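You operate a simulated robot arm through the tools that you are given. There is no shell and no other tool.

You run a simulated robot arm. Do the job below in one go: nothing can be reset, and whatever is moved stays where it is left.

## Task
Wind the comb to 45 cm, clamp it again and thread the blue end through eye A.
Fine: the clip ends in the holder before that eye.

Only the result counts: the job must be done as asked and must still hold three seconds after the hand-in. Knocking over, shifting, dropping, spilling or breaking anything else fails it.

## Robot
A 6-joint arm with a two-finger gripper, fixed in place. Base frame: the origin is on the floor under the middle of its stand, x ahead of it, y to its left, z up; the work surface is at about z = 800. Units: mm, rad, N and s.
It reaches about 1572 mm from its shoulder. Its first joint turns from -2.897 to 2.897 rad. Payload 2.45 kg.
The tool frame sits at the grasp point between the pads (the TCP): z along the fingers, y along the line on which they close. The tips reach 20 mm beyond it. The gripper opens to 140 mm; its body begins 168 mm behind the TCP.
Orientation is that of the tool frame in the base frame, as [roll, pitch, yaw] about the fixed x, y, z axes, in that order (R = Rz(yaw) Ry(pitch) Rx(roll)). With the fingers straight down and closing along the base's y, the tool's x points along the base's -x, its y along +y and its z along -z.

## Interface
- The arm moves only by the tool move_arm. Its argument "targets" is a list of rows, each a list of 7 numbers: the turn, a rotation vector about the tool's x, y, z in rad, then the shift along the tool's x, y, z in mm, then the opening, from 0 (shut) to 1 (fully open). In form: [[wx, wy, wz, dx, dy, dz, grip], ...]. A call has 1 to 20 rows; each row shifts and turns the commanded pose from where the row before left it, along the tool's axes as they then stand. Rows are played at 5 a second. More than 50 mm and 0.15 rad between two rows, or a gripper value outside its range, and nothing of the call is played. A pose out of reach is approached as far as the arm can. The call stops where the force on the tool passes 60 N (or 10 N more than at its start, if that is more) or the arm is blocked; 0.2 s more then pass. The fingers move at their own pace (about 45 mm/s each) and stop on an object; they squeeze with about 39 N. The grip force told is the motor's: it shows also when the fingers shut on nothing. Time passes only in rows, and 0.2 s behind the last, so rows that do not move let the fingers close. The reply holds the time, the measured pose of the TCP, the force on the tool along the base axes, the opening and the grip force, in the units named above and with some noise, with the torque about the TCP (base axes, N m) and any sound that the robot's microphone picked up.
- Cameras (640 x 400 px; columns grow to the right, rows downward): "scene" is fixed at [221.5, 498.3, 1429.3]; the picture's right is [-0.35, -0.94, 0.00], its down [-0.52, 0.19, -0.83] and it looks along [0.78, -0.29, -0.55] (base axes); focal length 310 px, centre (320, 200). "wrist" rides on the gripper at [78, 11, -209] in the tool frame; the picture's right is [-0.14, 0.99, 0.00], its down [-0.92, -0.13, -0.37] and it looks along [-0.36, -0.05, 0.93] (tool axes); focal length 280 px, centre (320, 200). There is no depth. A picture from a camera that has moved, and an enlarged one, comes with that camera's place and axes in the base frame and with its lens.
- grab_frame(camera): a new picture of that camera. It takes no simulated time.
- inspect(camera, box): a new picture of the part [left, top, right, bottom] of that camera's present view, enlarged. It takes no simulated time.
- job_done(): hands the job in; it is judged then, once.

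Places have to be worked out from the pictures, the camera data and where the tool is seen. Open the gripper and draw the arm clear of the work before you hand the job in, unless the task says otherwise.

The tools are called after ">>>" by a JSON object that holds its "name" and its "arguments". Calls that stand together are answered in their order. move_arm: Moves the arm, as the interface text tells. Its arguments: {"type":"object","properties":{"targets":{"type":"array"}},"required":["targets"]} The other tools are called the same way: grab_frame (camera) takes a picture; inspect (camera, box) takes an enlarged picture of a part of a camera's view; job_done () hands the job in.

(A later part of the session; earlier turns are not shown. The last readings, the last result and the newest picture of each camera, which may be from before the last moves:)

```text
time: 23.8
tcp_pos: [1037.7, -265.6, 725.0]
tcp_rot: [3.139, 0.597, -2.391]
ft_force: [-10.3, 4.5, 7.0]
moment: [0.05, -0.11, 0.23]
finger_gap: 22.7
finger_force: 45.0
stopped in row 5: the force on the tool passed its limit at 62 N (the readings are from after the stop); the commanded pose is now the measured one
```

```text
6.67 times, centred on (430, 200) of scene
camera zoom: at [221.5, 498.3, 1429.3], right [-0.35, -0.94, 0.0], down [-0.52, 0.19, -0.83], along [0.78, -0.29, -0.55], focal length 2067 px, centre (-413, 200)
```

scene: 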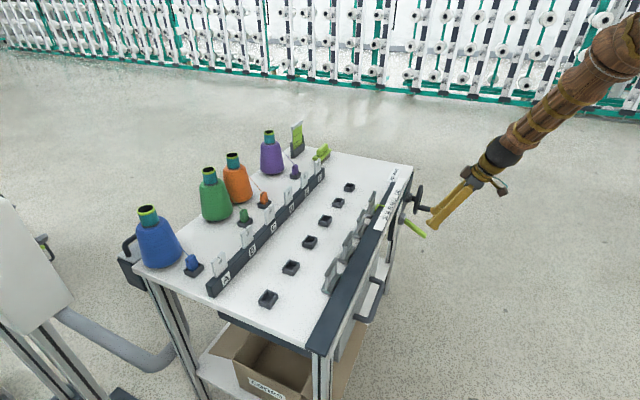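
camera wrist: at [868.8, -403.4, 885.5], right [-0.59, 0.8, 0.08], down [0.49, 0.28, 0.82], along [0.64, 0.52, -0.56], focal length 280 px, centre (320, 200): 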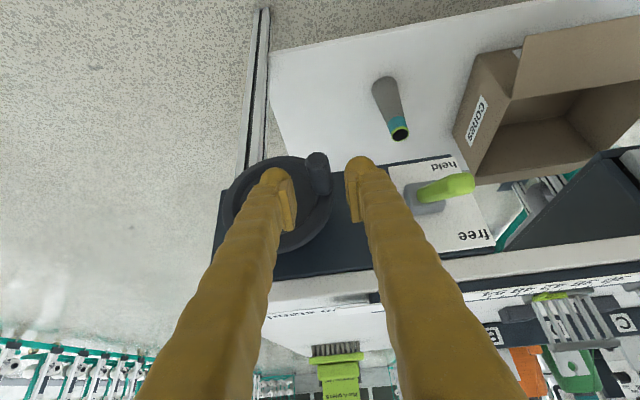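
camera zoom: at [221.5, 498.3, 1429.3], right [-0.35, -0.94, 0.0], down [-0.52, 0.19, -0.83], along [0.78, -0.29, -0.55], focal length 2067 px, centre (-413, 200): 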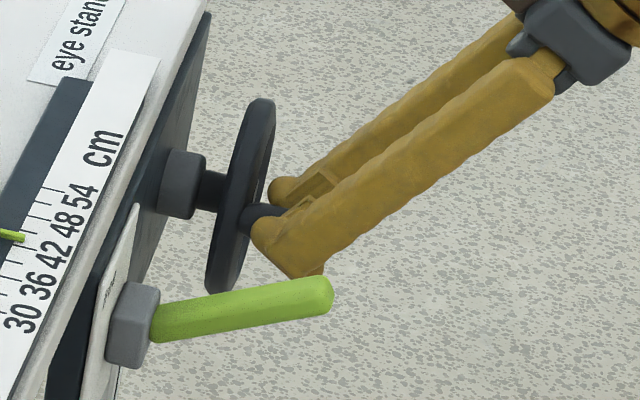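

The crank is free and clockwise raises the reading (pointer moved up about 0.65 unit for 0.4 rad). The path showed the wheel's centre is about 10 mm higher than I assumed (z≈710), so I continue on the corrected arc in small steps.

>>> {"name": "move_arm", "arguments": {"targets": [[0, 0, 0, -2.29, -1.3, -3.37, 0.1], [0, 0, 0, -2.23, -1.59, -3.27, 0.1], [0, 0, 0, -2.16, -1.89, -3.18, 0.1], [0, 0, 0, -2.07, -2.17, -3.04, 0.1], [0, 0, 0, 0, 0, 0, 0.1]]}}

>>> {"name": "inspect", "arguments": {"camera": "scene", "box": [376, 188, 400, 218]}}

```text
time: 25.0
tcp_pos: [1042.6, -273.3, 740.4]
tcp_rot: [3.138, 0.598, -2.392]
ft_force: [-6.9, 9.0, -3.0]
moment: [0.21, 0.47, 0.31]
finger_gap: 22.5
finger_force: 45.2
```

```text
13.33 times, centred on (388, 203) of scene
camera zoom: at [221.5, 498.3, 1429.3], right [-0.35, -0.94, 0.0], down [-0.52, 0.19, -0.83], along [0.78, -0.29, -0.55], focal length 4134 px, centre (-587, 160)
```

zoom: 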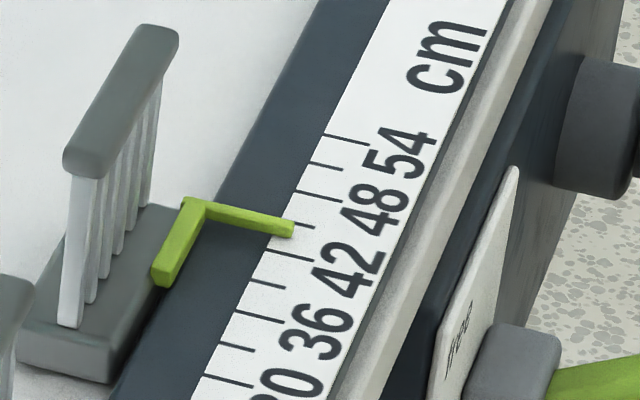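

Smooth now, and the pointer has advanced to an apparent 44.4. The scene view looks at it obliquely, so I check from the wrist camera's present angle to estimate how far the pointer stands above the scale (parallax).

>>> {"name": "inspect", "arguments": {"camera": "wrist", "box": [500, 240, 620, 330]}}

>>> {"name": "grab_frame", "arguments": {"camera": "wrist"}}

>>> {"name": "inspect", "arguments": {"camera": "scene", "box": [376, 195, 392, 210]}}

```text
4.44 times, centred on (560, 285) of wrist
camera zoom: at [903.2, -388.3, 870.7], right [-0.59, 0.8, 0.08], down [0.49, 0.28, 0.82], along [0.64, 0.53, -0.56], focal length 1246 px, centre (-747, -178)
```

zoom: 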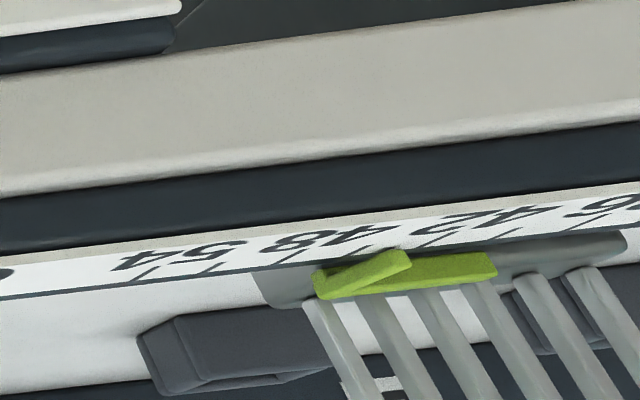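

```text
taken
camera wrist: at [903.2, -388.3, 870.7], right [-0.59, 0.8, 0.08], down [0.49, 0.28, 0.82], along [0.64, 0.53, -0.56], focal length 280 px, centre (320, 200)
```

wrist: 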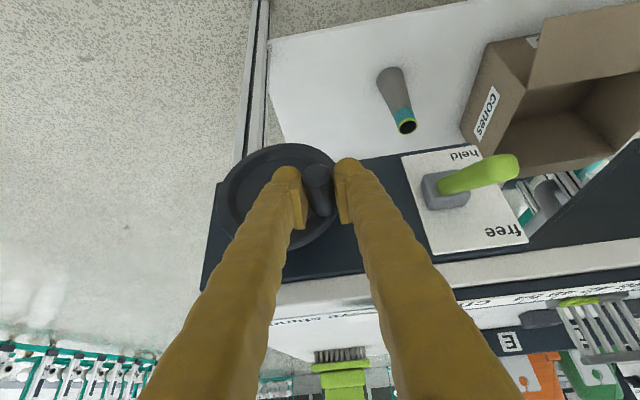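

```text
16.00 times, centred on (384, 202) of scene
camera zoom: at [221.5, 498.3, 1429.3], right [-0.35, -0.94, 0.0], down [-0.52, 0.19, -0.83], along [0.78, -0.29, -0.55], focal length 4962 px, centre (-704, 160)
```

zoom: 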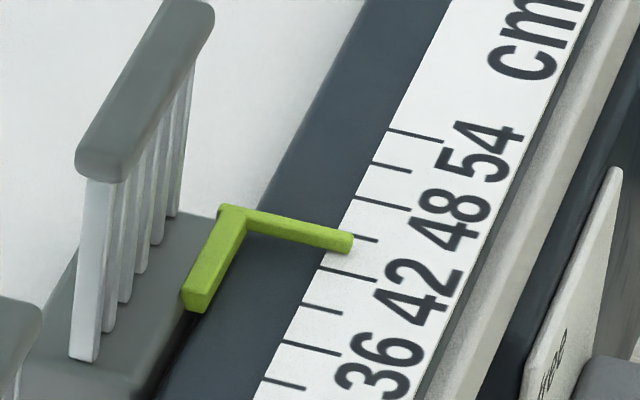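

I zoom tighter on the pointer tip in the wrist view.

>>> {"name": "inspect", "arguments": {"camera": "wrist", "box": [526, 280, 606, 312]}}

>>> {"name": "inspect", "arguments": {"camera": "wrist", "box": [555, 285, 595, 305]}}

```text
8.00 times, centred on (566, 296) of wrist
camera zoom: at [903.2, -388.3, 870.7], right [-0.59, 0.8, 0.08], down [0.49, 0.28, 0.82], along [0.64, 0.53, -0.56], focal length 2243 px, centre (-1648, -568)
```

zoom: 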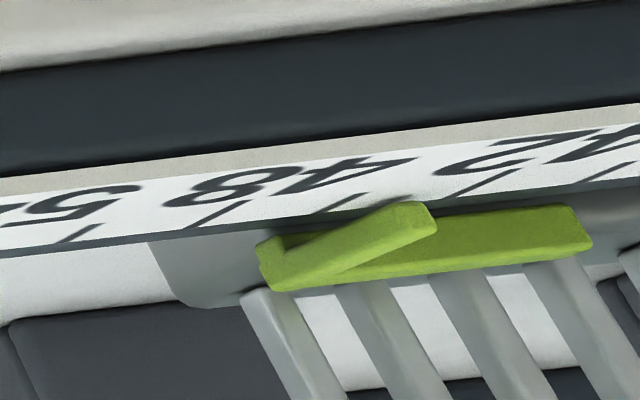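

```text
16.00 times, centred on (575, 295) of wrist
camera zoom: at [903.2, -388.3, 870.7], right [-0.59, 0.8, 0.08], down [0.49, 0.28, 0.82], along [0.64, 0.53, -0.56], focal length 4486 px, centre (-3760, -1320)
```

zoom: 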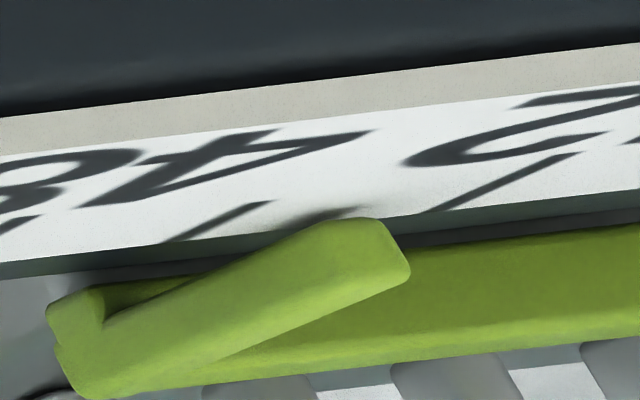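

Seen low from the side, the contact shadow puts the pointer near 43.5 now, so the scene view over-reads by about 0.9 and the start was 42. About 1.5 units remain; I keep turning in small steps.

>>> {"name": "move_arm", "arguments": {"targets": [[0, 0, 0, -1.97, -2.44, -2.9, 0.1], [0, 0, 0, -1.87, -2.7, -2.75, 0.1], [0, 0, 0, -1.74, -2.94, -2.56, 0.1], [0, 0, 0, -1.62, -3.16, -2.38, 0.1], [0, 0, 0, 0, 0, 0, 0.1]]}}

>>> {"name": "inspect", "arguments": {"camera": "scene", "box": [376, 188, 400, 218]}}

>>> {"name": "grab_frame", "arguments": {"camera": "wrist"}}

```text
time: 26.2
tcp_pos: [1051.7, -280.2, 754.4]
tcp_rot: [3.139, 0.598, -2.392]
ft_force: [-17.1, 18.5, 18.4]
moment: [0.51, 0.41, 0.31]
finger_gap: 22.4
finger_force: 44.7
```

```text
13.33 times, centred on (388, 203) of scene
camera zoom: at [221.5, 498.3, 1429.3], right [-0.35, -0.94, 0.0], down [-0.52, 0.19, -0.83], along [0.78, -0.29, -0.55], focal length 4134 px, centre (-587, 160)
```

zoom: 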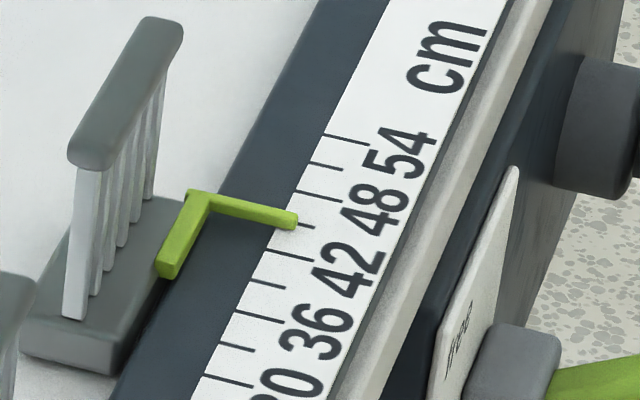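

```text
taken
camera wrist: at [911.6, -396.7, 883.4], right [-0.59, 0.8, 0.08], down [0.49, 0.28, 0.82], along [0.64, 0.53, -0.56], focal length 280 px, centre (320, 200)
```

wrist: 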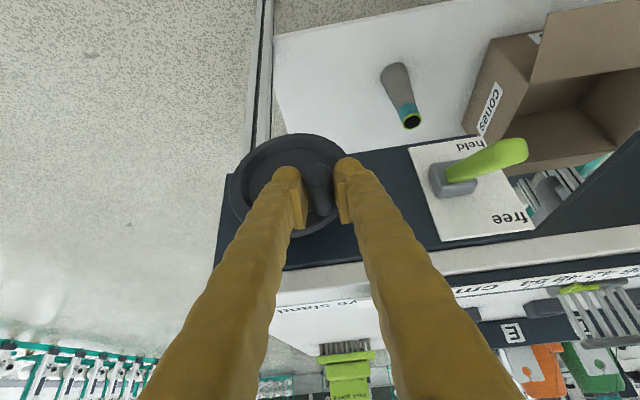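

The pointer apparently reads 45.3 in the scene view (about 44.4 true). The load shows my radius is slightly short (actual ≈59.5 mm); before the last bit I check again from the wrist camera.

>>> {"name": "inspect", "arguments": {"camera": "wrist", "box": [545, 275, 605, 305]}}

```text
10.67 times, centred on (575, 290) of wrist
camera zoom: at [911.6, -396.7, 883.4], right [-0.59, 0.8, 0.08], down [0.49, 0.28, 0.82], along [0.64, 0.53, -0.56], focal length 2991 px, centre (-2400, -760)
```

zoom: 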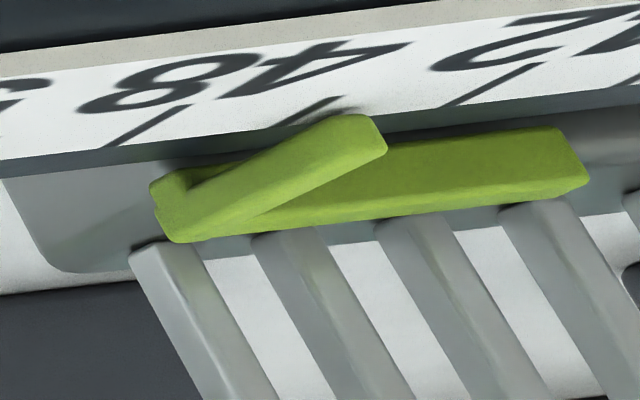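

The wrist view gives about 44.3, consistent. I turn roughly another 0.22 rad on the refined circle.

>>> {"name": "move_arm", "arguments": {"targets": [[0, 0, 0, -1.86, -3.03, -2.74, 0.1], [0, 0, 0, -1.4, -3.73, -2.06, 0.1], [0, 0, 0, -1.24, -3.9, -1.82, 0.1], [0, 0, 0, 0, 0, 0, 0.1]]}}

>>> {"name": "inspect", "arguments": {"camera": "scene", "box": [376, 188, 400, 218]}}

>>> {"name": "inspect", "arguments": {"camera": "wrist", "box": [545, 265, 605, 295]}}

```text
time: 27.2
tcp_pos: [1057.9, -287.9, 760.5]
tcp_rot: [3.137, 0.597, -2.394]
ft_force: [3.0, 11.1, 1.6]
moment: [0.36, 0.09, 0.22]
finger_gap: 22.3
finger_force: 44.9
```

```text
13.33 times, centred on (388, 203) of scene
camera zoom: at [221.5, 498.3, 1429.3], right [-0.35, -0.94, 0.0], down [-0.52, 0.19, -0.83], along [0.78, -0.29, -0.55], focal length 4134 px, centre (-587, 160)
```

zoom: 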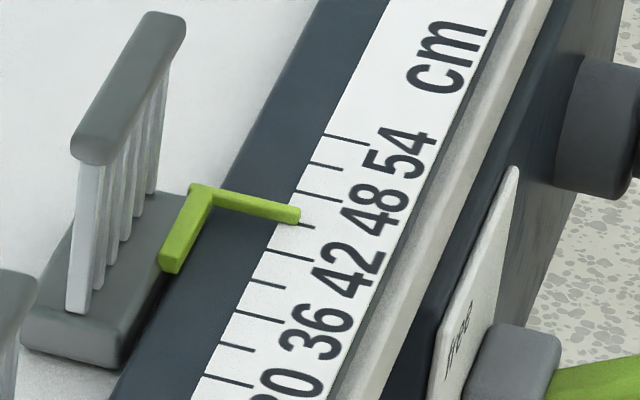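

```text
10.67 times, centred on (575, 280) of wrist
camera zoom: at [918.7, -404.2, 889.3], right [-0.59, 0.8, 0.08], down [0.49, 0.28, 0.82], along [0.64, 0.53, -0.56], focal length 2991 px, centre (-2400, -653)
```

zoom: 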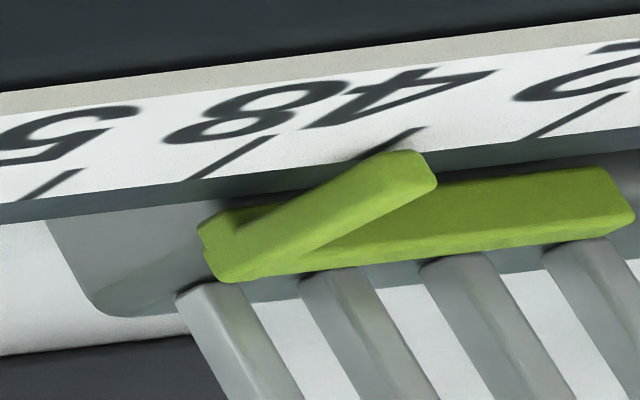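

Both views now say 45 within about 0.2. I let go of the knob, retreat along the fingers, and go over the scale so the camera looks straight down on the pointer without parallax.

>>> {"name": "move_arm", "arguments": {"targets": [[0, 0, 0, 0, 0, 0, 0.2], [0, 0, 0, 0, 0, 0, 0.3], [0, 0, 0, 0, 0, -25, 0.3], [0, 0, 0, 0, 0, -40, 0.3], [0, 0, 0, 0, 0, -25, 0.3], [0, 0.1493, 0, 0, 0, 0, 0.3], [0, 0.1493, 0, 0, 0, 0, 0.3], [0, 0.1493, 0, 0, 0, 0, 0.3], [0, 0.1493, 0, 0, 0, 0, 0.3], [0, 0, 0, 0, 0, -45, 0.3], [0, 0, 0, 0, 0, -45, 0.3], [0, 0, 0, 0, 0, -44, 0.3], [0, 0, 0, -35, 30, 0, 0.3], [0, 0, 0, -35, 30, 0, 0.3], [0, 0, 0, -35, 30, 0, 0.3], [0, 0, 0, -35, 30, 0, 0.3], [0, 0, 0, -35, 30, 0, 0.3], [0, 0, 0, -35, 30, 0, 0.3], [0, 0, 0, -34, 30, 0, 0.3], [0, 0, 0, 0, 0, 0, 0.3]]}}

>>> {"name": "grab_frame", "arguments": {"camera": "wrist"}}

>>> {"name": "grab_frame", "arguments": {"camera": "scene"}}

```text
time: 31.4
tcp_pos: [1056.4, -3.2, 969.1]
tcp_rot: [3.138, 0.0, -2.388]
ft_force: [-0.3, 0.2, 0.6]
moment: [0.01, 0.02, -0.04]
finger_gap: 41.9
finger_force: 0.0
```

```text
taken
camera wrist: at [993.6, -48.1, 1178.3], right [-0.58, 0.82, 0.0], down [0.76, 0.53, 0.37], along [0.3, 0.21, -0.93], focal length 280 px, centre (320, 200)
```

wrist: 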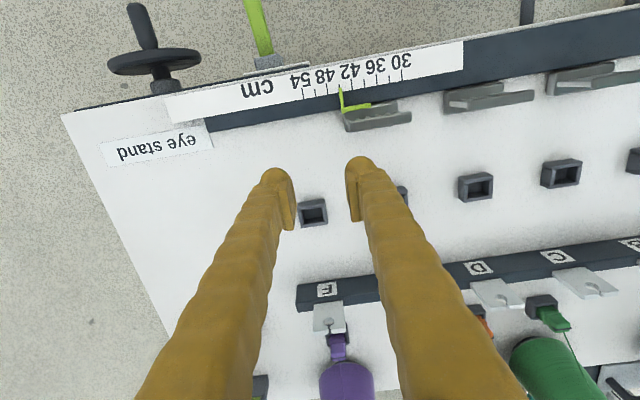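

```text
taken
```

scene: 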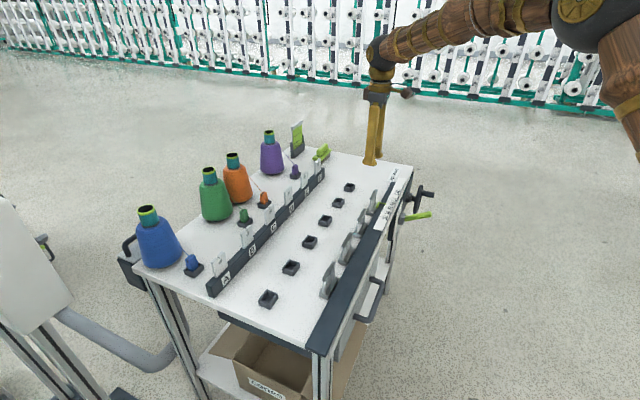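

The camera is now directly above the pointer. I enlarge the scale.

>>> {"name": "inspect", "arguments": {"camera": "wrist", "box": [290, 55, 410, 125]}}

>>> {"name": "inspect", "arguments": {"camera": "wrist", "box": [320, 75, 370, 105]}}

```text
5.33 times, centred on (350, 90) of wrist
camera zoom: at [993.6, -48.1, 1178.3], right [-0.58, 0.82, 0.0], down [0.76, 0.53, 0.37], along [0.3, 0.21, -0.93], focal length 1495 px, centre (160, 787)
```

zoom: 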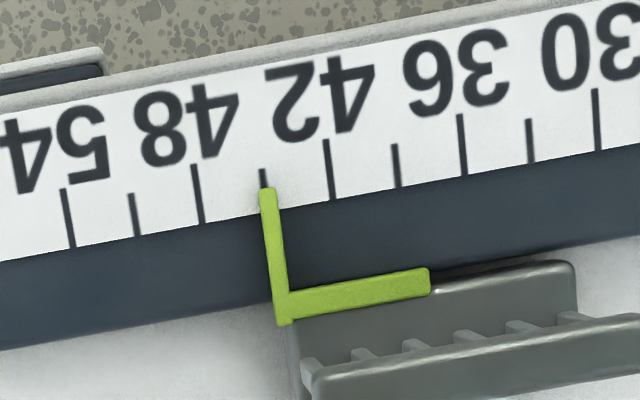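

```text
12.80 times, centred on (345, 90) of wrist
camera zoom: at [993.6, -48.1, 1178.3], right [-0.58, 0.82, 0.0], down [0.76, 0.53, 0.37], along [0.3, 0.21, -0.93], focal length 3589 px, centre (0, 1608)
```

zoom: 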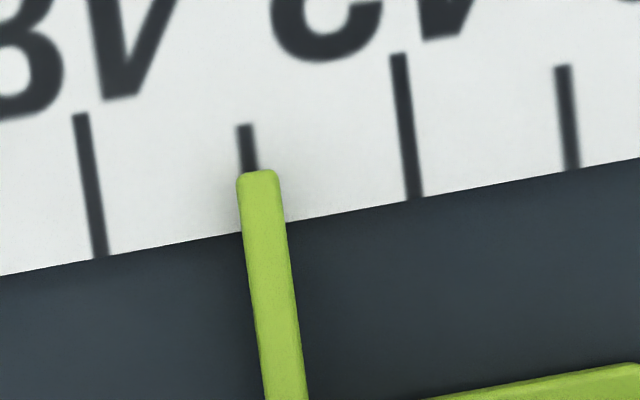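

Straight from above the pointer sits on the 45 tick (≈44.95). Now I go back to the lever with closed fingers to press it down to "held".

>>> {"name": "move_arm", "arguments": {"targets": [[0, 0, 0, 41.2, -12.4, 0, 0.2], [0, 0, 0, 41.2, -12.4, 0, 0.1], [0, 0, 0, 41.2, -12.4, 0, 0], [0, 0, 0, 41.2, -12.4, 0, 0], [0, 0, 0, 41.2, -12.4, 0, 0], [0, -0.125, 0, 0, 0, 0, 0], [0, -0.125, 0, 0, 0, 0, 0], [0, 0, 0, 10.4, 0, 40.9, 0], [0, 0, 0, 10.4, 0, 40.9, 0], [0, 0, 0, 10.4, 0, 40.9, 0], [0, 0, 0, 8, 0, 31, 0], [0, 0, 0, 0, 0, 0, 0]]}}

>>> {"name": "grab_frame", "arguments": {"camera": "wrist"}}

>>> {"name": "inspect", "arguments": {"camera": "scene", "box": [380, 150, 490, 250]}}

```text
time: 34.0
tcp_pos: [947.2, -188.9, 810.4]
tcp_rot: [3.138, 0.249, -2.392]
ft_force: [0.3, 0.1, 0.0]
moment: [-0.03, -0.03, -0.03]
finger_gap: 0.0
finger_force: 29.4
```

```text
taken
camera wrist: at [847.6, -267.7, 994.0], right [-0.58, 0.81, 0.04], down [0.67, 0.45, 0.58], along [0.46, 0.36, -0.81], focal length 280 px, centre (320, 200)
```

wrist: 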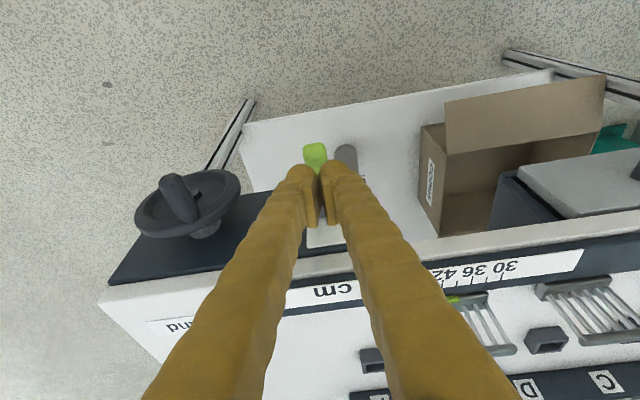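

```text
4.00 times, centred on (435, 200) of scene
camera zoom: at [221.5, 498.3, 1429.3], right [-0.35, -0.94, 0.0], down [-0.52, 0.19, -0.83], along [0.78, -0.29, -0.55], focal length 1240 px, centre (-140, 200)
```

zoom: 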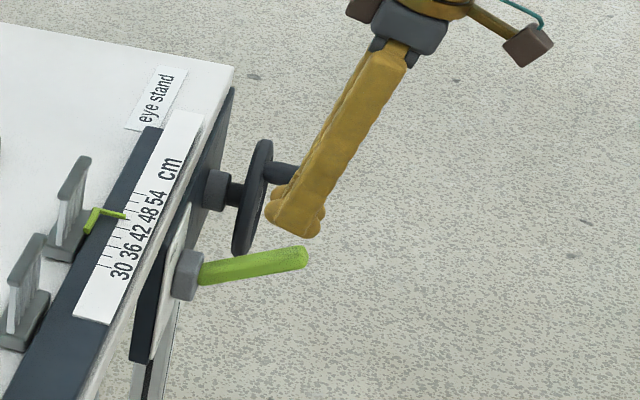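

The closed fingertips are above the lever's outer half and clear of everything else. I push straight down in small steps.

>>> {"name": "move_arm", "arguments": {"targets": [[0, 0, 0, 1.98, 0, 7.75, 0], [0, 0, 0, 1.98, 0, 7.75, 0], [0, 0, 0, 1.98, 0, 7.75, 0], [0, 0, 0, 1.98, 0, 7.75, 0], [0, 0, 0, 1.98, 0, 7.75, 0], [0, 0, 0, 1.98, 0, 7.75, 0], [0, 0, 0, 1.98, 0, 7.75, 0], [0, 0, 0, 1.98, 0, 7.75, 0], [0, 0, 0, 0, 0, 0, 0]]}}

>>> {"name": "inspect", "arguments": {"camera": "scene", "box": [380, 150, 490, 250]}}

```text
time: 36.0
tcp_pos: [946.8, -187.7, 747.0]
tcp_rot: [3.138, 0.25, -2.392]
ft_force: [-0.9, 0.7, -0.9]
moment: [-0.01, -0.03, 0.01]
finger_gap: 0.0
finger_force: 29.2
```

```text
4.00 times, centred on (435, 200) of scene
camera zoom: at [221.5, 498.3, 1429.3], right [-0.35, -0.94, 0.0], down [-0.52, 0.19, -0.83], along [0.78, -0.29, -0.55], focal length 1240 px, centre (-140, 200)
```

zoom: 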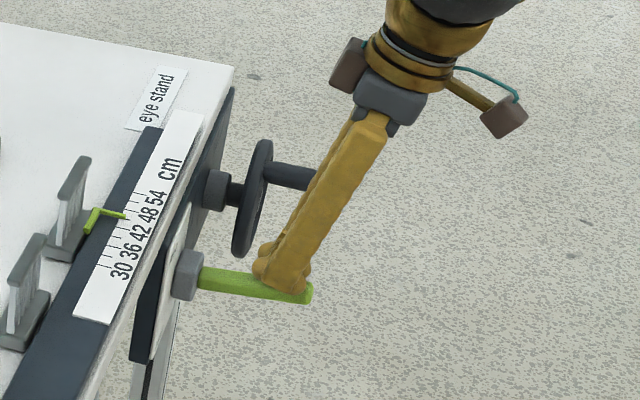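

The lever is being driven down, about horizontal now, with little resistance. I keep pushing down.

>>> {"name": "move_arm", "arguments": {"targets": [[0, 0, 0, 1.98, 0, 7.75, 0], [0, 0, 0, 1.98, 0, 7.75, 0], [0, 0, 0, 1.98, 0, 7.75, 0], [0, 0, 0, 0, 0, 0, 0]]}}

>>> {"name": "inspect", "arguments": {"camera": "scene", "box": [380, 150, 490, 250]}}

```text
time: 37.0
tcp_pos: [947.1, -189.0, 723.3]
tcp_rot: [3.139, 0.249, -2.393]
ft_force: [-0.6, 0.5, 0.6]
moment: [-0.01, 0.01, -0.02]
finger_gap: 0.1
finger_force: 29.4
```

```text
4.00 times, centred on (435, 200) of scene
camera zoom: at [221.5, 498.3, 1429.3], right [-0.35, -0.94, 0.0], down [-0.52, 0.19, -0.83], along [0.78, -0.29, -0.55], focal length 1240 px, centre (-140, 200)
```

zoom: 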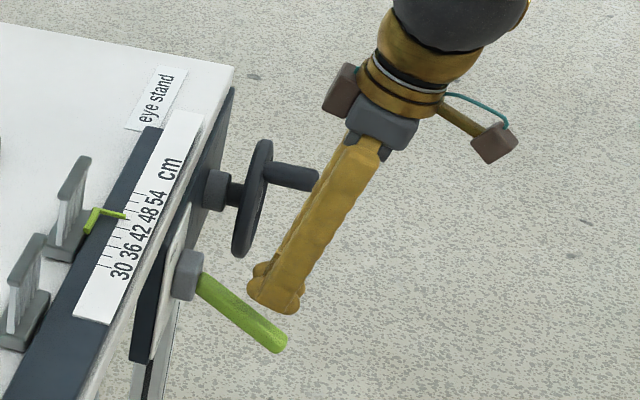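

The lever has snapped over and its tip is back at the original "held" pixel position. I lift clear and travel high along the table front to look at eye A and the blue clip face-on.

>>> {"name": "move_arm", "arguments": {"targets": [[0, 0, 0, -12.4, 0, -48.4, 0], [0, 0, 0, -12.4, 0, -48.4, 0], [0, 0, 0, -12.4, 0, -48.4, 0], [0, 0, 0, -12.4, 0, -48.4, 0], [0, 0, 0, -12.4, 0, -48.4, 0], [0, 0, 0, 0, 0, 0, 0]]}}

>>> {"name": "inspect", "arguments": {"camera": "scene", "box": [385, 175, 437, 245]}}

>>> {"name": "inspect", "arguments": {"camera": "scene", "box": [376, 188, 400, 218]}}

```text
time: 38.4
tcp_pos: [944.7, -189.1, 975.5]
tcp_rot: [3.139, 0.25, -2.392]
ft_force: [0.0, 0.5, -0.2]
moment: [0.03, -0.02, -0.01]
finger_gap: 0.1
finger_force: 29.1
```

```text
5.71 times, centred on (411, 210) of scene
camera zoom: at [221.5, 498.3, 1429.3], right [-0.35, -0.94, 0.0], down [-0.52, 0.19, -0.83], along [0.78, -0.29, -0.55], focal length 1772 px, centre (-200, 143)
```

zoom: 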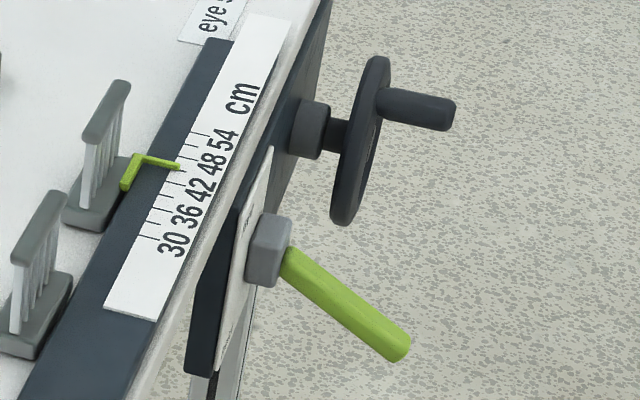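

```text
13.33 times, centred on (388, 203) of scene
camera zoom: at [221.5, 498.3, 1429.3], right [-0.35, -0.94, 0.0], down [-0.52, 0.19, -0.83], along [0.78, -0.29, -0.55], focal length 4134 px, centre (-587, 160)
```

zoom: 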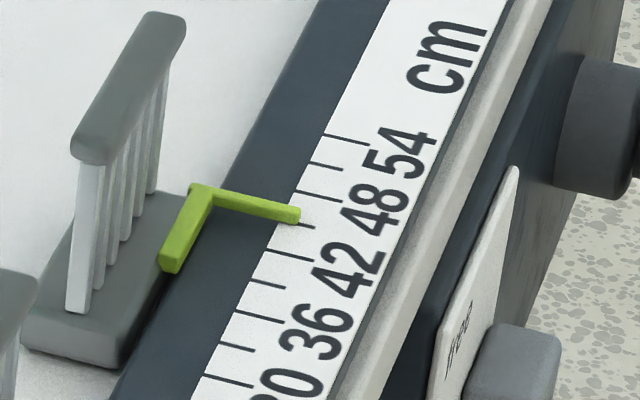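

The lever is exactly as it was at the start ("held") and the pointer stays at 45. Now I travel over to the eye A end for a closer look.

>>> {"name": "move_arm", "arguments": {"targets": [[0, 0, 0, -14.95, 43.6, 3.8, 0.2], [0, 0, 0, -14.95, 43.6, 3.8, 0.3], [0, 0, 0, -14.95, 43.6, 3.8, 0.4], [0, 0, 0, -14.95, 43.6, 3.8, 0.4], [0, 0, 0, -14.95, 43.6, 3.8, 0.4], [0, 0, 0, -14.95, 43.6, 3.8, 0.4], [0, 0, 0, -14.95, 43.6, 3.8, 0.4], [0, 0, 0, -14.95, 43.6, 3.8, 0.4], [0, 0, 0, -14.95, 43.6, 3.8, 0.4], [0, 0, 0, -14.95, 43.6, 3.8, 0.4], [0, 0, 0, -14.95, 43.6, 3.8, 0.4], [0, 0, 0, -14.95, 43.6, 3.8, 0.4], [0, 0, 0, -14.95, 43.6, 3.8, 0.4], [0, 0, 0, -14.95, 43.6, 3.8, 0.4], [0, -0.135, 0, 0, 0, 0, 0.4], [0, -0.135, 0, 0, 0, 0, 0.4], [0, -0.135, 0, 0, 0, 0, 0.4], [0, -0.135, 0, 0, 0, 0, 0.4]]}}

>>> {"name": "grab_frame", "arguments": {"camera": "wrist"}}

>>> {"name": "grab_frame", "arguments": {"camera": "scene"}}

```text
time: 42.2
tcp_pos: [682.6, 410.1, 973.3]
tcp_rot: [3.123, 0.691, -2.372]
ft_force: [-0.4, 0.5, 0.5]
moment: [-0.1, 0.13, -0.01]
finger_gap: 55.8
finger_force: 0.1
out of reach, approached as far as the arm can: row 18
```

```text
taken
camera wrist: at [538.8, 280.6, 1085.0], right [-0.62, 0.78, 0.1], down [0.44, 0.23, 0.87], along [0.65, 0.59, -0.48], focal length 280 px, centre (320, 200)
```

wrist: 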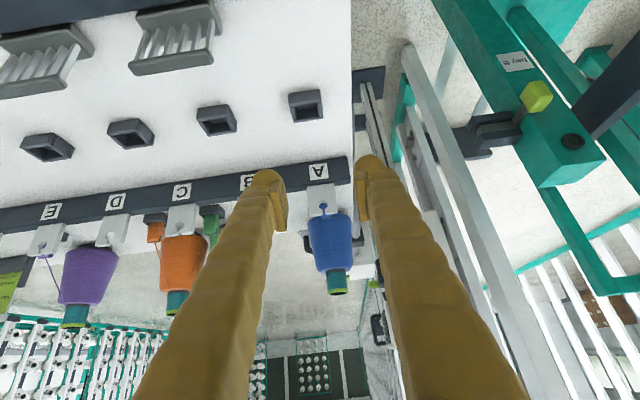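

```text
taken
```

scene: 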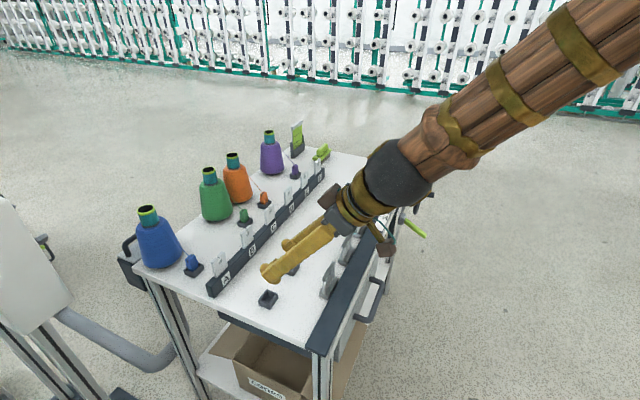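

The last bit of tilt was out of reach, but eye A is in view. I zoom in on the eye, clip and thread.

>>> {"name": "inspect", "arguments": {"camera": "wrist", "box": [285, 150, 365, 220]}}

>>> {"name": "inspect", "arguments": {"camera": "wrist", "box": [285, 70, 365, 300]}}

>>> {"name": "inspect", "arguments": {"camera": "scene", "box": [130, 190, 230, 290]}}

```text
5.71 times, centred on (325, 185) of wrist
camera zoom: at [538.8, 280.6, 1085.0], right [-0.62, 0.78, 0.1], down [0.44, 0.23, 0.87], along [0.65, 0.59, -0.48], focal length 1602 px, centre (291, 286)
```

zoom: 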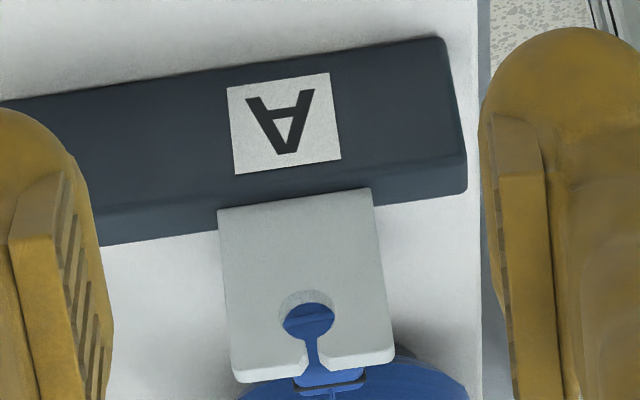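

```text
1.74 times, centred on (325, 185) of wrist
camera zoom: at [538.8, 280.6, 1085.0], right [-0.62, 0.78, 0.1], down [0.44, 0.23, 0.87], along [0.65, 0.59, -0.48], focal length 488 px, centre (311, 226)
```

zoom: 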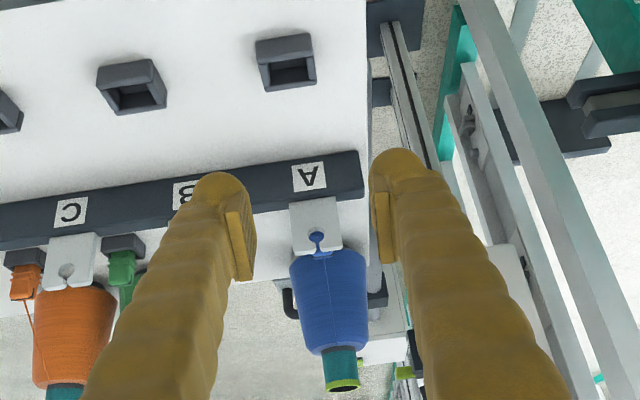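

```text
4.00 times, centred on (180, 240) of scene
camera zoom: at [221.5, 498.3, 1429.3], right [-0.35, -0.94, 0.0], down [-0.52, 0.19, -0.83], along [0.78, -0.29, -0.55], focal length 1240 px, centre (880, 40)
```

zoom: 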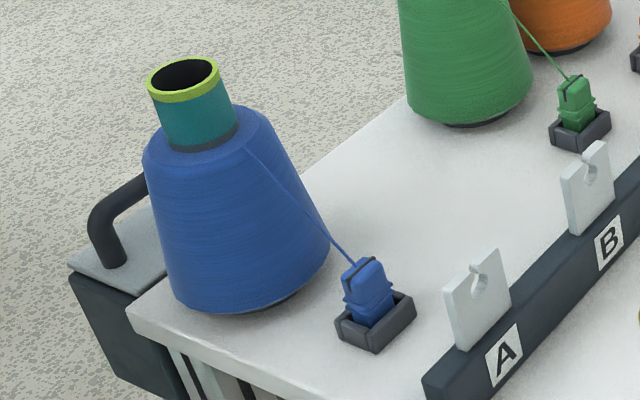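

Eye A is a plate with a round hole (centre ≈ (823,537,882)) and a narrow vertical slot open to the top; the clip, the eye and the front holder lie on one line across the table (e≈165). I straighten the hand, rise and move over to look down on the clip.

>>> {"name": "move_arm", "arguments": {"targets": [[0, 0.1317, 0, 0, 0, 0, 0.6], [0, 0.1317, 0, 0, 0, 0, 0.6], [0, 0.1317, 0, 0, 0, 0, 0.6], [0, 0.1317, 0, 0, 0, 0, 0.6], [0, 0.1317, 0, 0, 0, 0, 0.6], [0, 0.1317, 0, 0, 0, 0, 0.6], [0, 0, 0, 0, 0, -45, 0.6], [0, 0, 0, -42, 0, 0, 0.6], [0, 0, 0, -42, 0, 0, 0.6], [0, 0, 0, -42, 0, 0, 0.6], [0, 0, 0, -42, 0, 0, 0.6], [0, 0, 0, -42, 0, 0, 0.6], [0, 0, 0, 0, 0, 0, 0.6]]}}

>>> {"name": "grab_frame", "arguments": {"camera": "wrist"}}

>>> {"name": "grab_frame", "arguments": {"camera": "scene"}}

```text
time: 45.0
tcp_pos: [833.7, 560.3, 1011.4]
tcp_rot: [3.104, -0.043, -2.361]
ft_force: [-0.1, -0.3, 0.0]
moment: [0.0, 0.0, -0.03]
finger_gap: 84.0
finger_force: 0.1
out of reach, approached as far as the arm can: row 1
```

```text
taken
camera wrist: at [782.5, 515.5, 1224.0], right [-0.6, 0.8, 0.03], down [0.76, 0.56, 0.33], along [0.24, 0.22, -0.95], focal length 280 px, centre (320, 200)
```

wrist: 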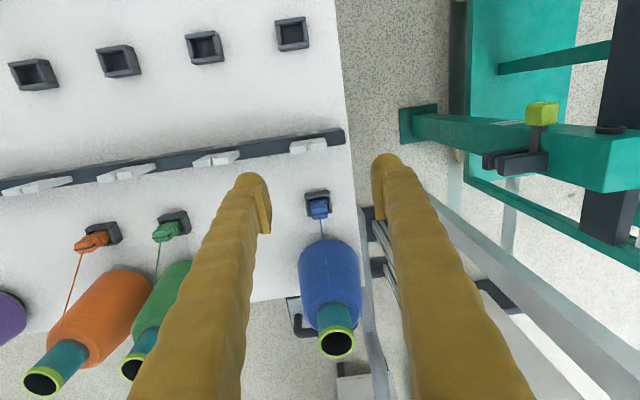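

```text
taken
```

scene: 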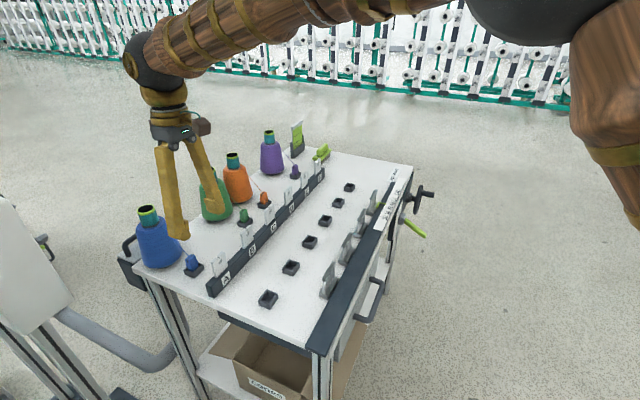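

The clip and its thread are visible between the fingers; the hand's orientation is slightly off after the reach limit, which I'll correct. First I zoom in on the clip, eye A and the front holder.

>>> {"name": "inspect", "arguments": {"camera": "wrist", "box": [290, 175, 350, 265]}}

>>> {"name": "inspect", "arguments": {"camera": "wrist", "box": [260, 0, 360, 170]}}

>>> {"name": "inspect", "arguments": {"camera": "wrist", "box": [280, 130, 340, 160]}}

>>> {"name": "inspect", "arguments": {"camera": "wrist", "box": [265, 10, 325, 60]}}

```text
4.44 times, centred on (320, 220) of wrist
camera zoom: at [782.5, 515.5, 1224.0], right [-0.6, 0.8, 0.03], down [0.76, 0.56, 0.33], along [0.24, 0.22, -0.95], focal length 1246 px, centre (320, 111)
```

zoom: 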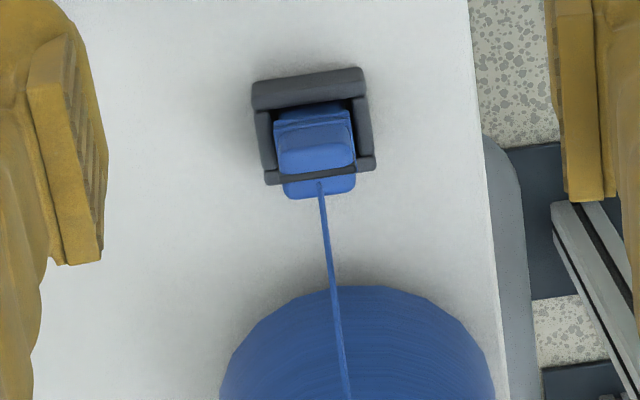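

```text
2.35 times, centred on (310, 85) of wrist
camera zoom: at [782.5, 515.5, 1224.0], right [-0.6, 0.8, 0.03], down [0.76, 0.56, 0.33], along [0.24, 0.22, -0.95], focal length 660 px, centre (344, 471)
```

zoom: 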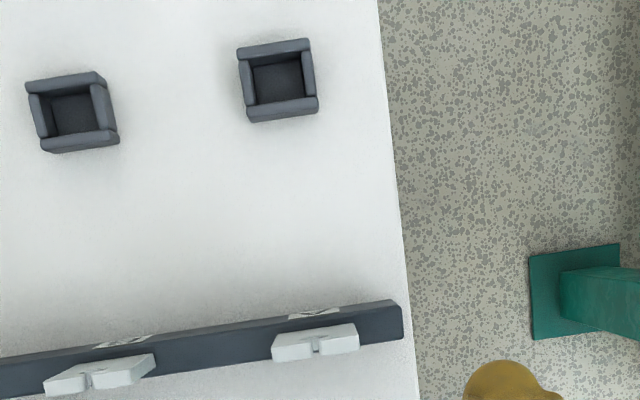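

```text
10.67 times, centred on (310, 145) of wrist
camera zoom: at [782.5, 515.5, 1224.0], right [-0.6, 0.8, 0.03], down [0.76, 0.56, 0.33], along [0.24, 0.22, -0.95], focal length 2991 px, centre (427, 787)
```

zoom: 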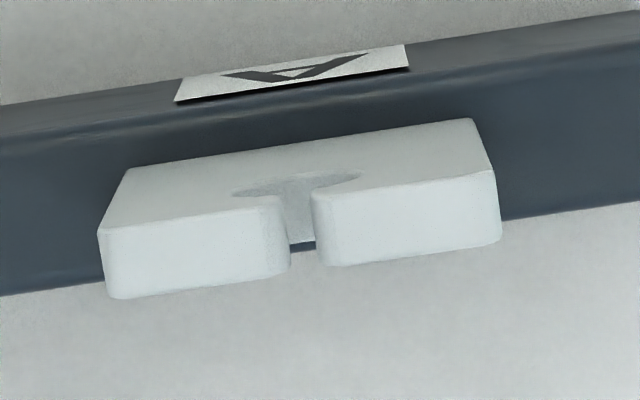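

```text
8.00 times, centred on (295, 35) of wrist
camera zoom: at [782.5, 515.5, 1224.0], right [-0.6, 0.8, 0.03], down [0.76, 0.56, 0.33], along [0.24, 0.22, -0.95], focal length 2243 px, centre (520, 1520)
```

zoom: 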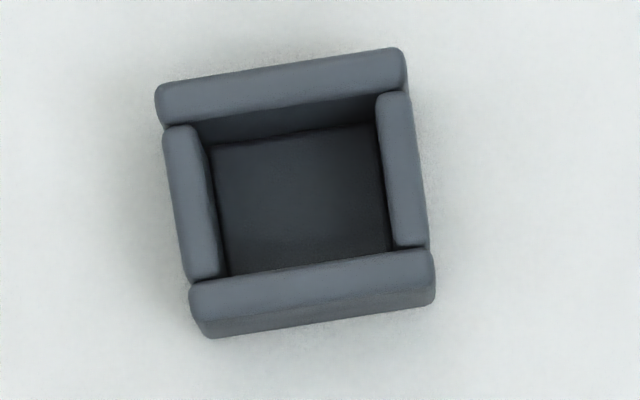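

I zoom more tightly on the clip to see its faces and orientation.

>>> {"name": "inspect", "arguments": {"camera": "wrist", "box": [300, 185, 336, 225]}}

>>> {"name": "inspect", "arguments": {"camera": "scene", "box": [180, 248, 208, 278]}}

```text
10.00 times, centred on (318, 205) of wrist
camera zoom: at [782.5, 515.5, 1224.0], right [-0.6, 0.8, 0.03], down [0.76, 0.56, 0.33], along [0.24, 0.22, -0.95], focal length 2804 px, centre (340, 150)
```

zoom: 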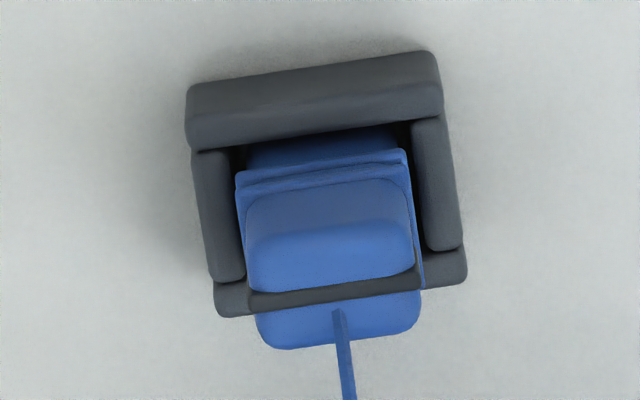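

```text
13.33 times, centred on (194, 263) of scene
camera zoom: at [221.5, 498.3, 1429.3], right [-0.35, -0.94, 0.0], down [-0.52, 0.19, -0.83], along [0.78, -0.29, -0.55], focal length 4134 px, centre (2000, -640)
```

zoom: 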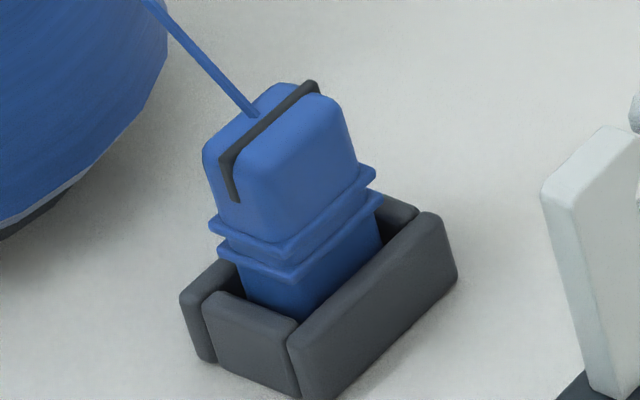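

The measurements show the stand is turned exactly 45° in the base frame: clip ≈(890,608), slot of eye A ≈(822,541) and front holder ≈(727,446) all lie on one line. I look where the thread leaves the cone to work out its height at the eye.

>>> {"name": "inspect", "arguments": {"camera": "wrist", "box": [285, 195, 375, 365]}}

>>> {"name": "inspect", "arguments": {"camera": "scene", "box": [130, 195, 200, 275]}}

```text
2.35 times, centred on (330, 280) of wrist
camera zoom: at [782.5, 515.5, 1224.0], right [-0.6, 0.8, 0.03], down [0.76, 0.56, 0.33], along [0.24, 0.22, -0.95], focal length 660 px, centre (296, 12)
```

zoom: 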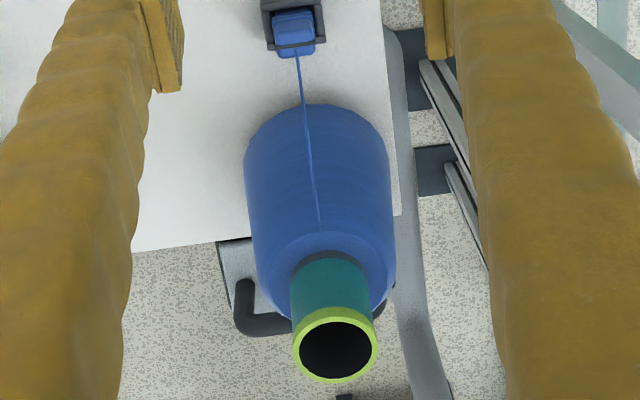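

```text
5.00 times, centred on (165, 235) of scene
camera zoom: at [221.5, 498.3, 1429.3], right [-0.35, -0.94, 0.0], down [-0.52, 0.19, -0.83], along [0.78, -0.29, -0.55], focal length 1550 px, centre (1095, 25)
```

zoom: 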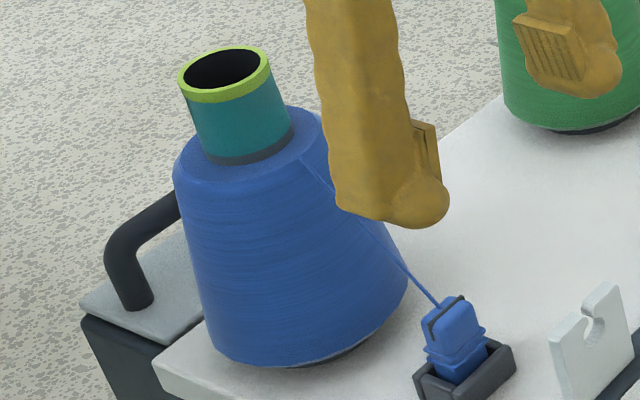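

The thread leaves the cone at about z≈936 and meets the clip top at about z≈866. I square the hand to 45°, narrow the fingers to 50 mm and move over the clip.

>>> {"name": "move_arm", "arguments": {"targets": [[0.0378, -0.0428, -0.0055, 0, 0, 0, 0.5], [0, 0, 0, 0, 0, 0, 0.36], [0, 0, 0, -37, -2.9, 0, 0.36], [0, 0, 0, -36.9, -2.8, 0, 0.36], [0, 0, 0, 0, 0, 30, 0.36], [0, 0, 0, 0, 0, 0, 0.36]]}}

>>> {"name": "grab_frame", "arguments": {"camera": "wrist"}}

>>> {"name": "grab_frame", "arguments": {"camera": "scene"}}

```text
time: 46.4
tcp_pos: [889.0, 610.6, 980.6]
tcp_rot: [-3.141, 0.003, -2.354]
ft_force: [0.3, -0.7, 0.2]
moment: [0.0, 0.05, 0.01]
finger_gap: 50.5
finger_force: 0.0
```

```text
taken
camera wrist: at [826.1, 564.0, 1188.4], right [-0.6, 0.8, 0.0], down [0.74, 0.56, 0.37], along [0.3, 0.22, -0.93], focal length 280 px, centre (320, 200)
```

wrist: 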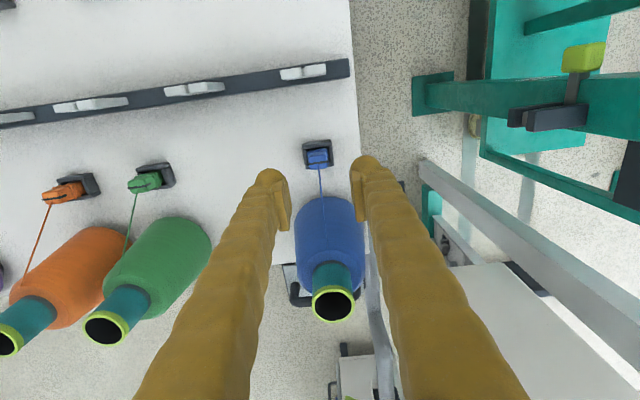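

```text
taken
```

scene: 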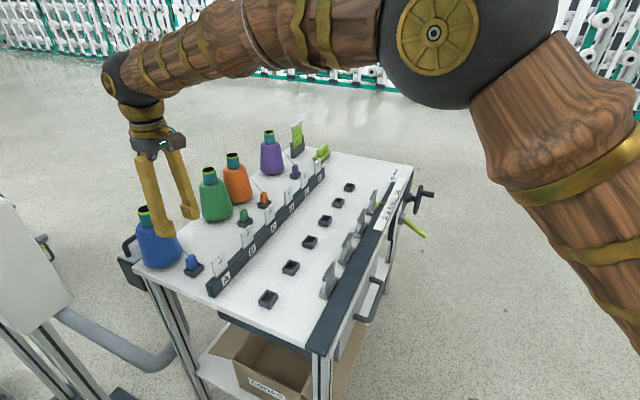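

The clip is nearly under the fingers. I zoom to compute the remaining offset.

>>> {"name": "inspect", "arguments": {"camera": "wrist", "box": [295, 135, 345, 175]}}

```text
10.00 times, centred on (320, 155) of wrist
camera zoom: at [826.1, 564.0, 1188.4], right [-0.6, 0.8, 0.0], down [0.74, 0.56, 0.37], along [0.3, 0.22, -0.93], focal length 2804 px, centre (320, 650)
```

zoom: 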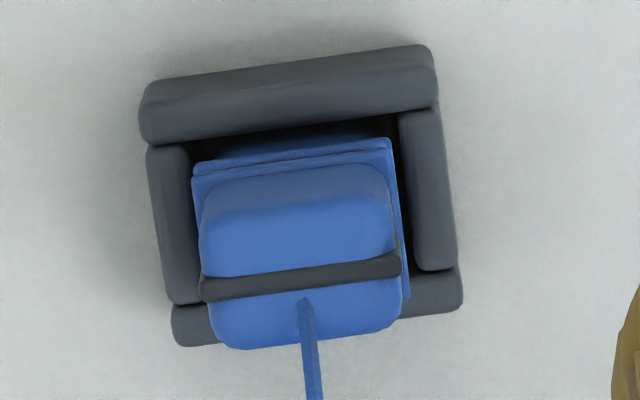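

The clip's head centre is about 1.5 mm ahead and 1.8 mm to the side of the tool axis. I correct and lower most of the way, then check again.

>>> {"name": "move_arm", "arguments": {"targets": [[0, 0, 0, -1.5, -1.8, 0, 0.36], [0, 0, 0, 0, 0, 35, 0.36], [0, 0, 0, 0, 0, 35, 0.36], [0, 0, 0, 0, 0, 0, 0.36]]}}

>>> {"name": "inspect", "arguments": {"camera": "wrist", "box": [260, 130, 380, 240]}}

>>> {"name": "inspect", "arguments": {"camera": "scene", "box": [160, 210, 230, 290]}}

```text
time: 47.4
tcp_pos: [891.5, 610.1, 908.1]
tcp_rot: [-3.14, 0.002, -2.354]
ft_force: [-0.6, -0.6, 0.2]
moment: [0.03, -0.04, 0.0]
finger_gap: 50.3
finger_force: 0.1
```

```text
3.64 times, centred on (320, 185) of wrist
camera zoom: at [828.6, 563.0, 1116.4], right [-0.6, 0.8, 0.0], down [0.74, 0.56, 0.37], along [0.3, 0.22, -0.93], focal length 1020 px, centre (320, 254)
```

zoom: 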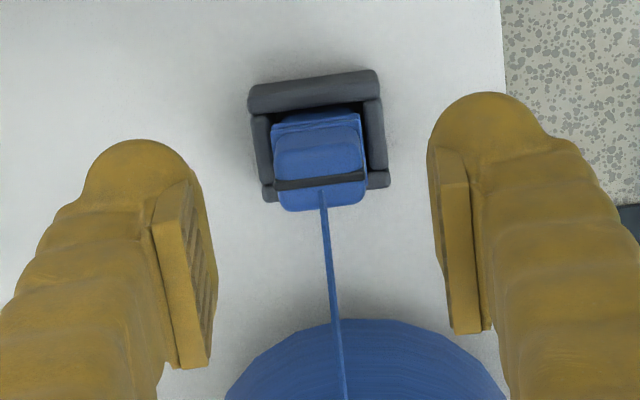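

```text
5.00 times, centred on (195, 250) of scene
camera zoom: at [221.5, 498.3, 1429.3], right [-0.35, -0.94, 0.0], down [-0.52, 0.19, -0.83], along [0.78, -0.29, -0.55], focal length 1550 px, centre (945, -50)
```

zoom: 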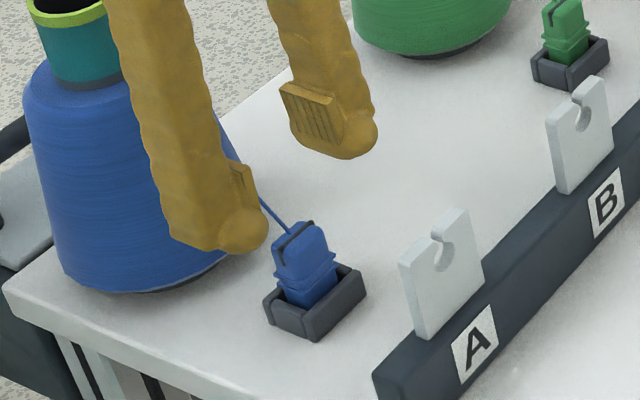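

The head centre is right on the tool axis. I lower the last 46 mm so the pads straddle the head above its flanges.

>>> {"name": "move_arm", "arguments": {"targets": [[0, 0, 0, 0, 0, 23, 0.36], [0, 0, 0, 0, 0, 23, 0.36], [0, 0, 0, 0, 0, 0, 0.36]]}}

>>> {"name": "inspect", "arguments": {"camera": "wrist", "box": [260, 130, 380, 240]}}

>>> {"name": "inspect", "arguments": {"camera": "scene", "box": [160, 210, 230, 290]}}

```text
time: 48.2
tcp_pos: [891.7, 609.7, 862.5]
tcp_rot: [-3.14, 0.001, -2.355]
ft_force: [-0.5, -0.5, -0.7]
moment: [-0.04, -0.02, 0.02]
finger_gap: 50.4
finger_force: 0.1
```

```text
3.64 times, centred on (320, 185) of wrist
camera zoom: at [829.3, 563.6, 1071.3], right [-0.6, 0.8, 0.0], down [0.74, 0.56, 0.37], along [0.3, 0.22, -0.93], focal length 1020 px, centre (320, 254)
```

zoom: 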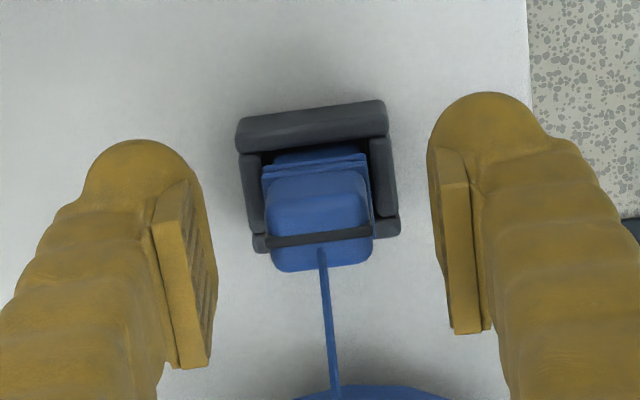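

```text
5.00 times, centred on (195, 250) of scene
camera zoom: at [221.5, 498.3, 1429.3], right [-0.35, -0.94, 0.0], down [-0.52, 0.19, -0.83], along [0.78, -0.29, -0.55], focal length 1550 px, centre (945, -50)
```

zoom: 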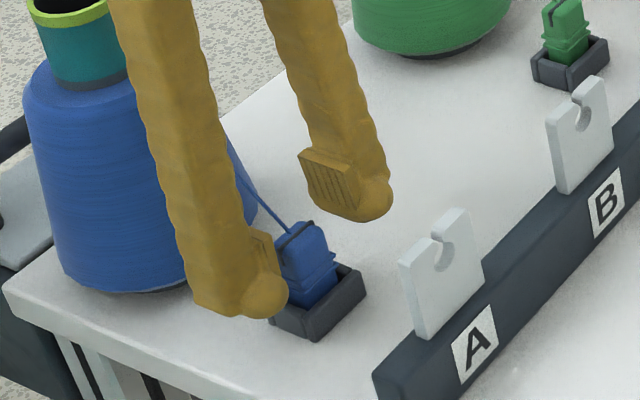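

I check the pad height against the head with a closer scene view before closing.

>>> {"name": "inspect", "arguments": {"camera": "scene", "box": [175, 225, 220, 275]}}

```text
8.00 times, centred on (198, 250) of scene
camera zoom: at [221.5, 498.3, 1429.3], right [-0.35, -0.94, 0.0], down [-0.52, 0.19, -0.83], along [0.78, -0.29, -0.55], focal length 2481 px, centre (1300, -200)
```

zoom: 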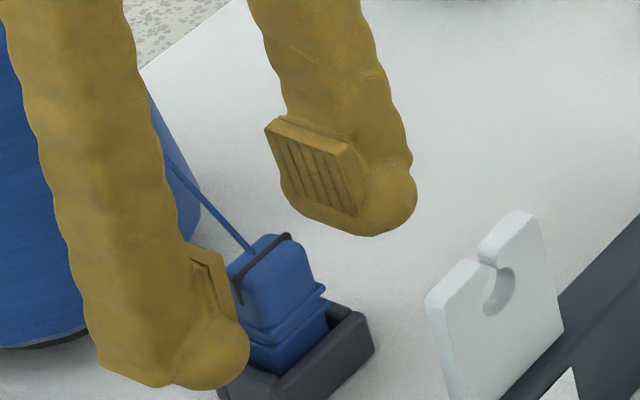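

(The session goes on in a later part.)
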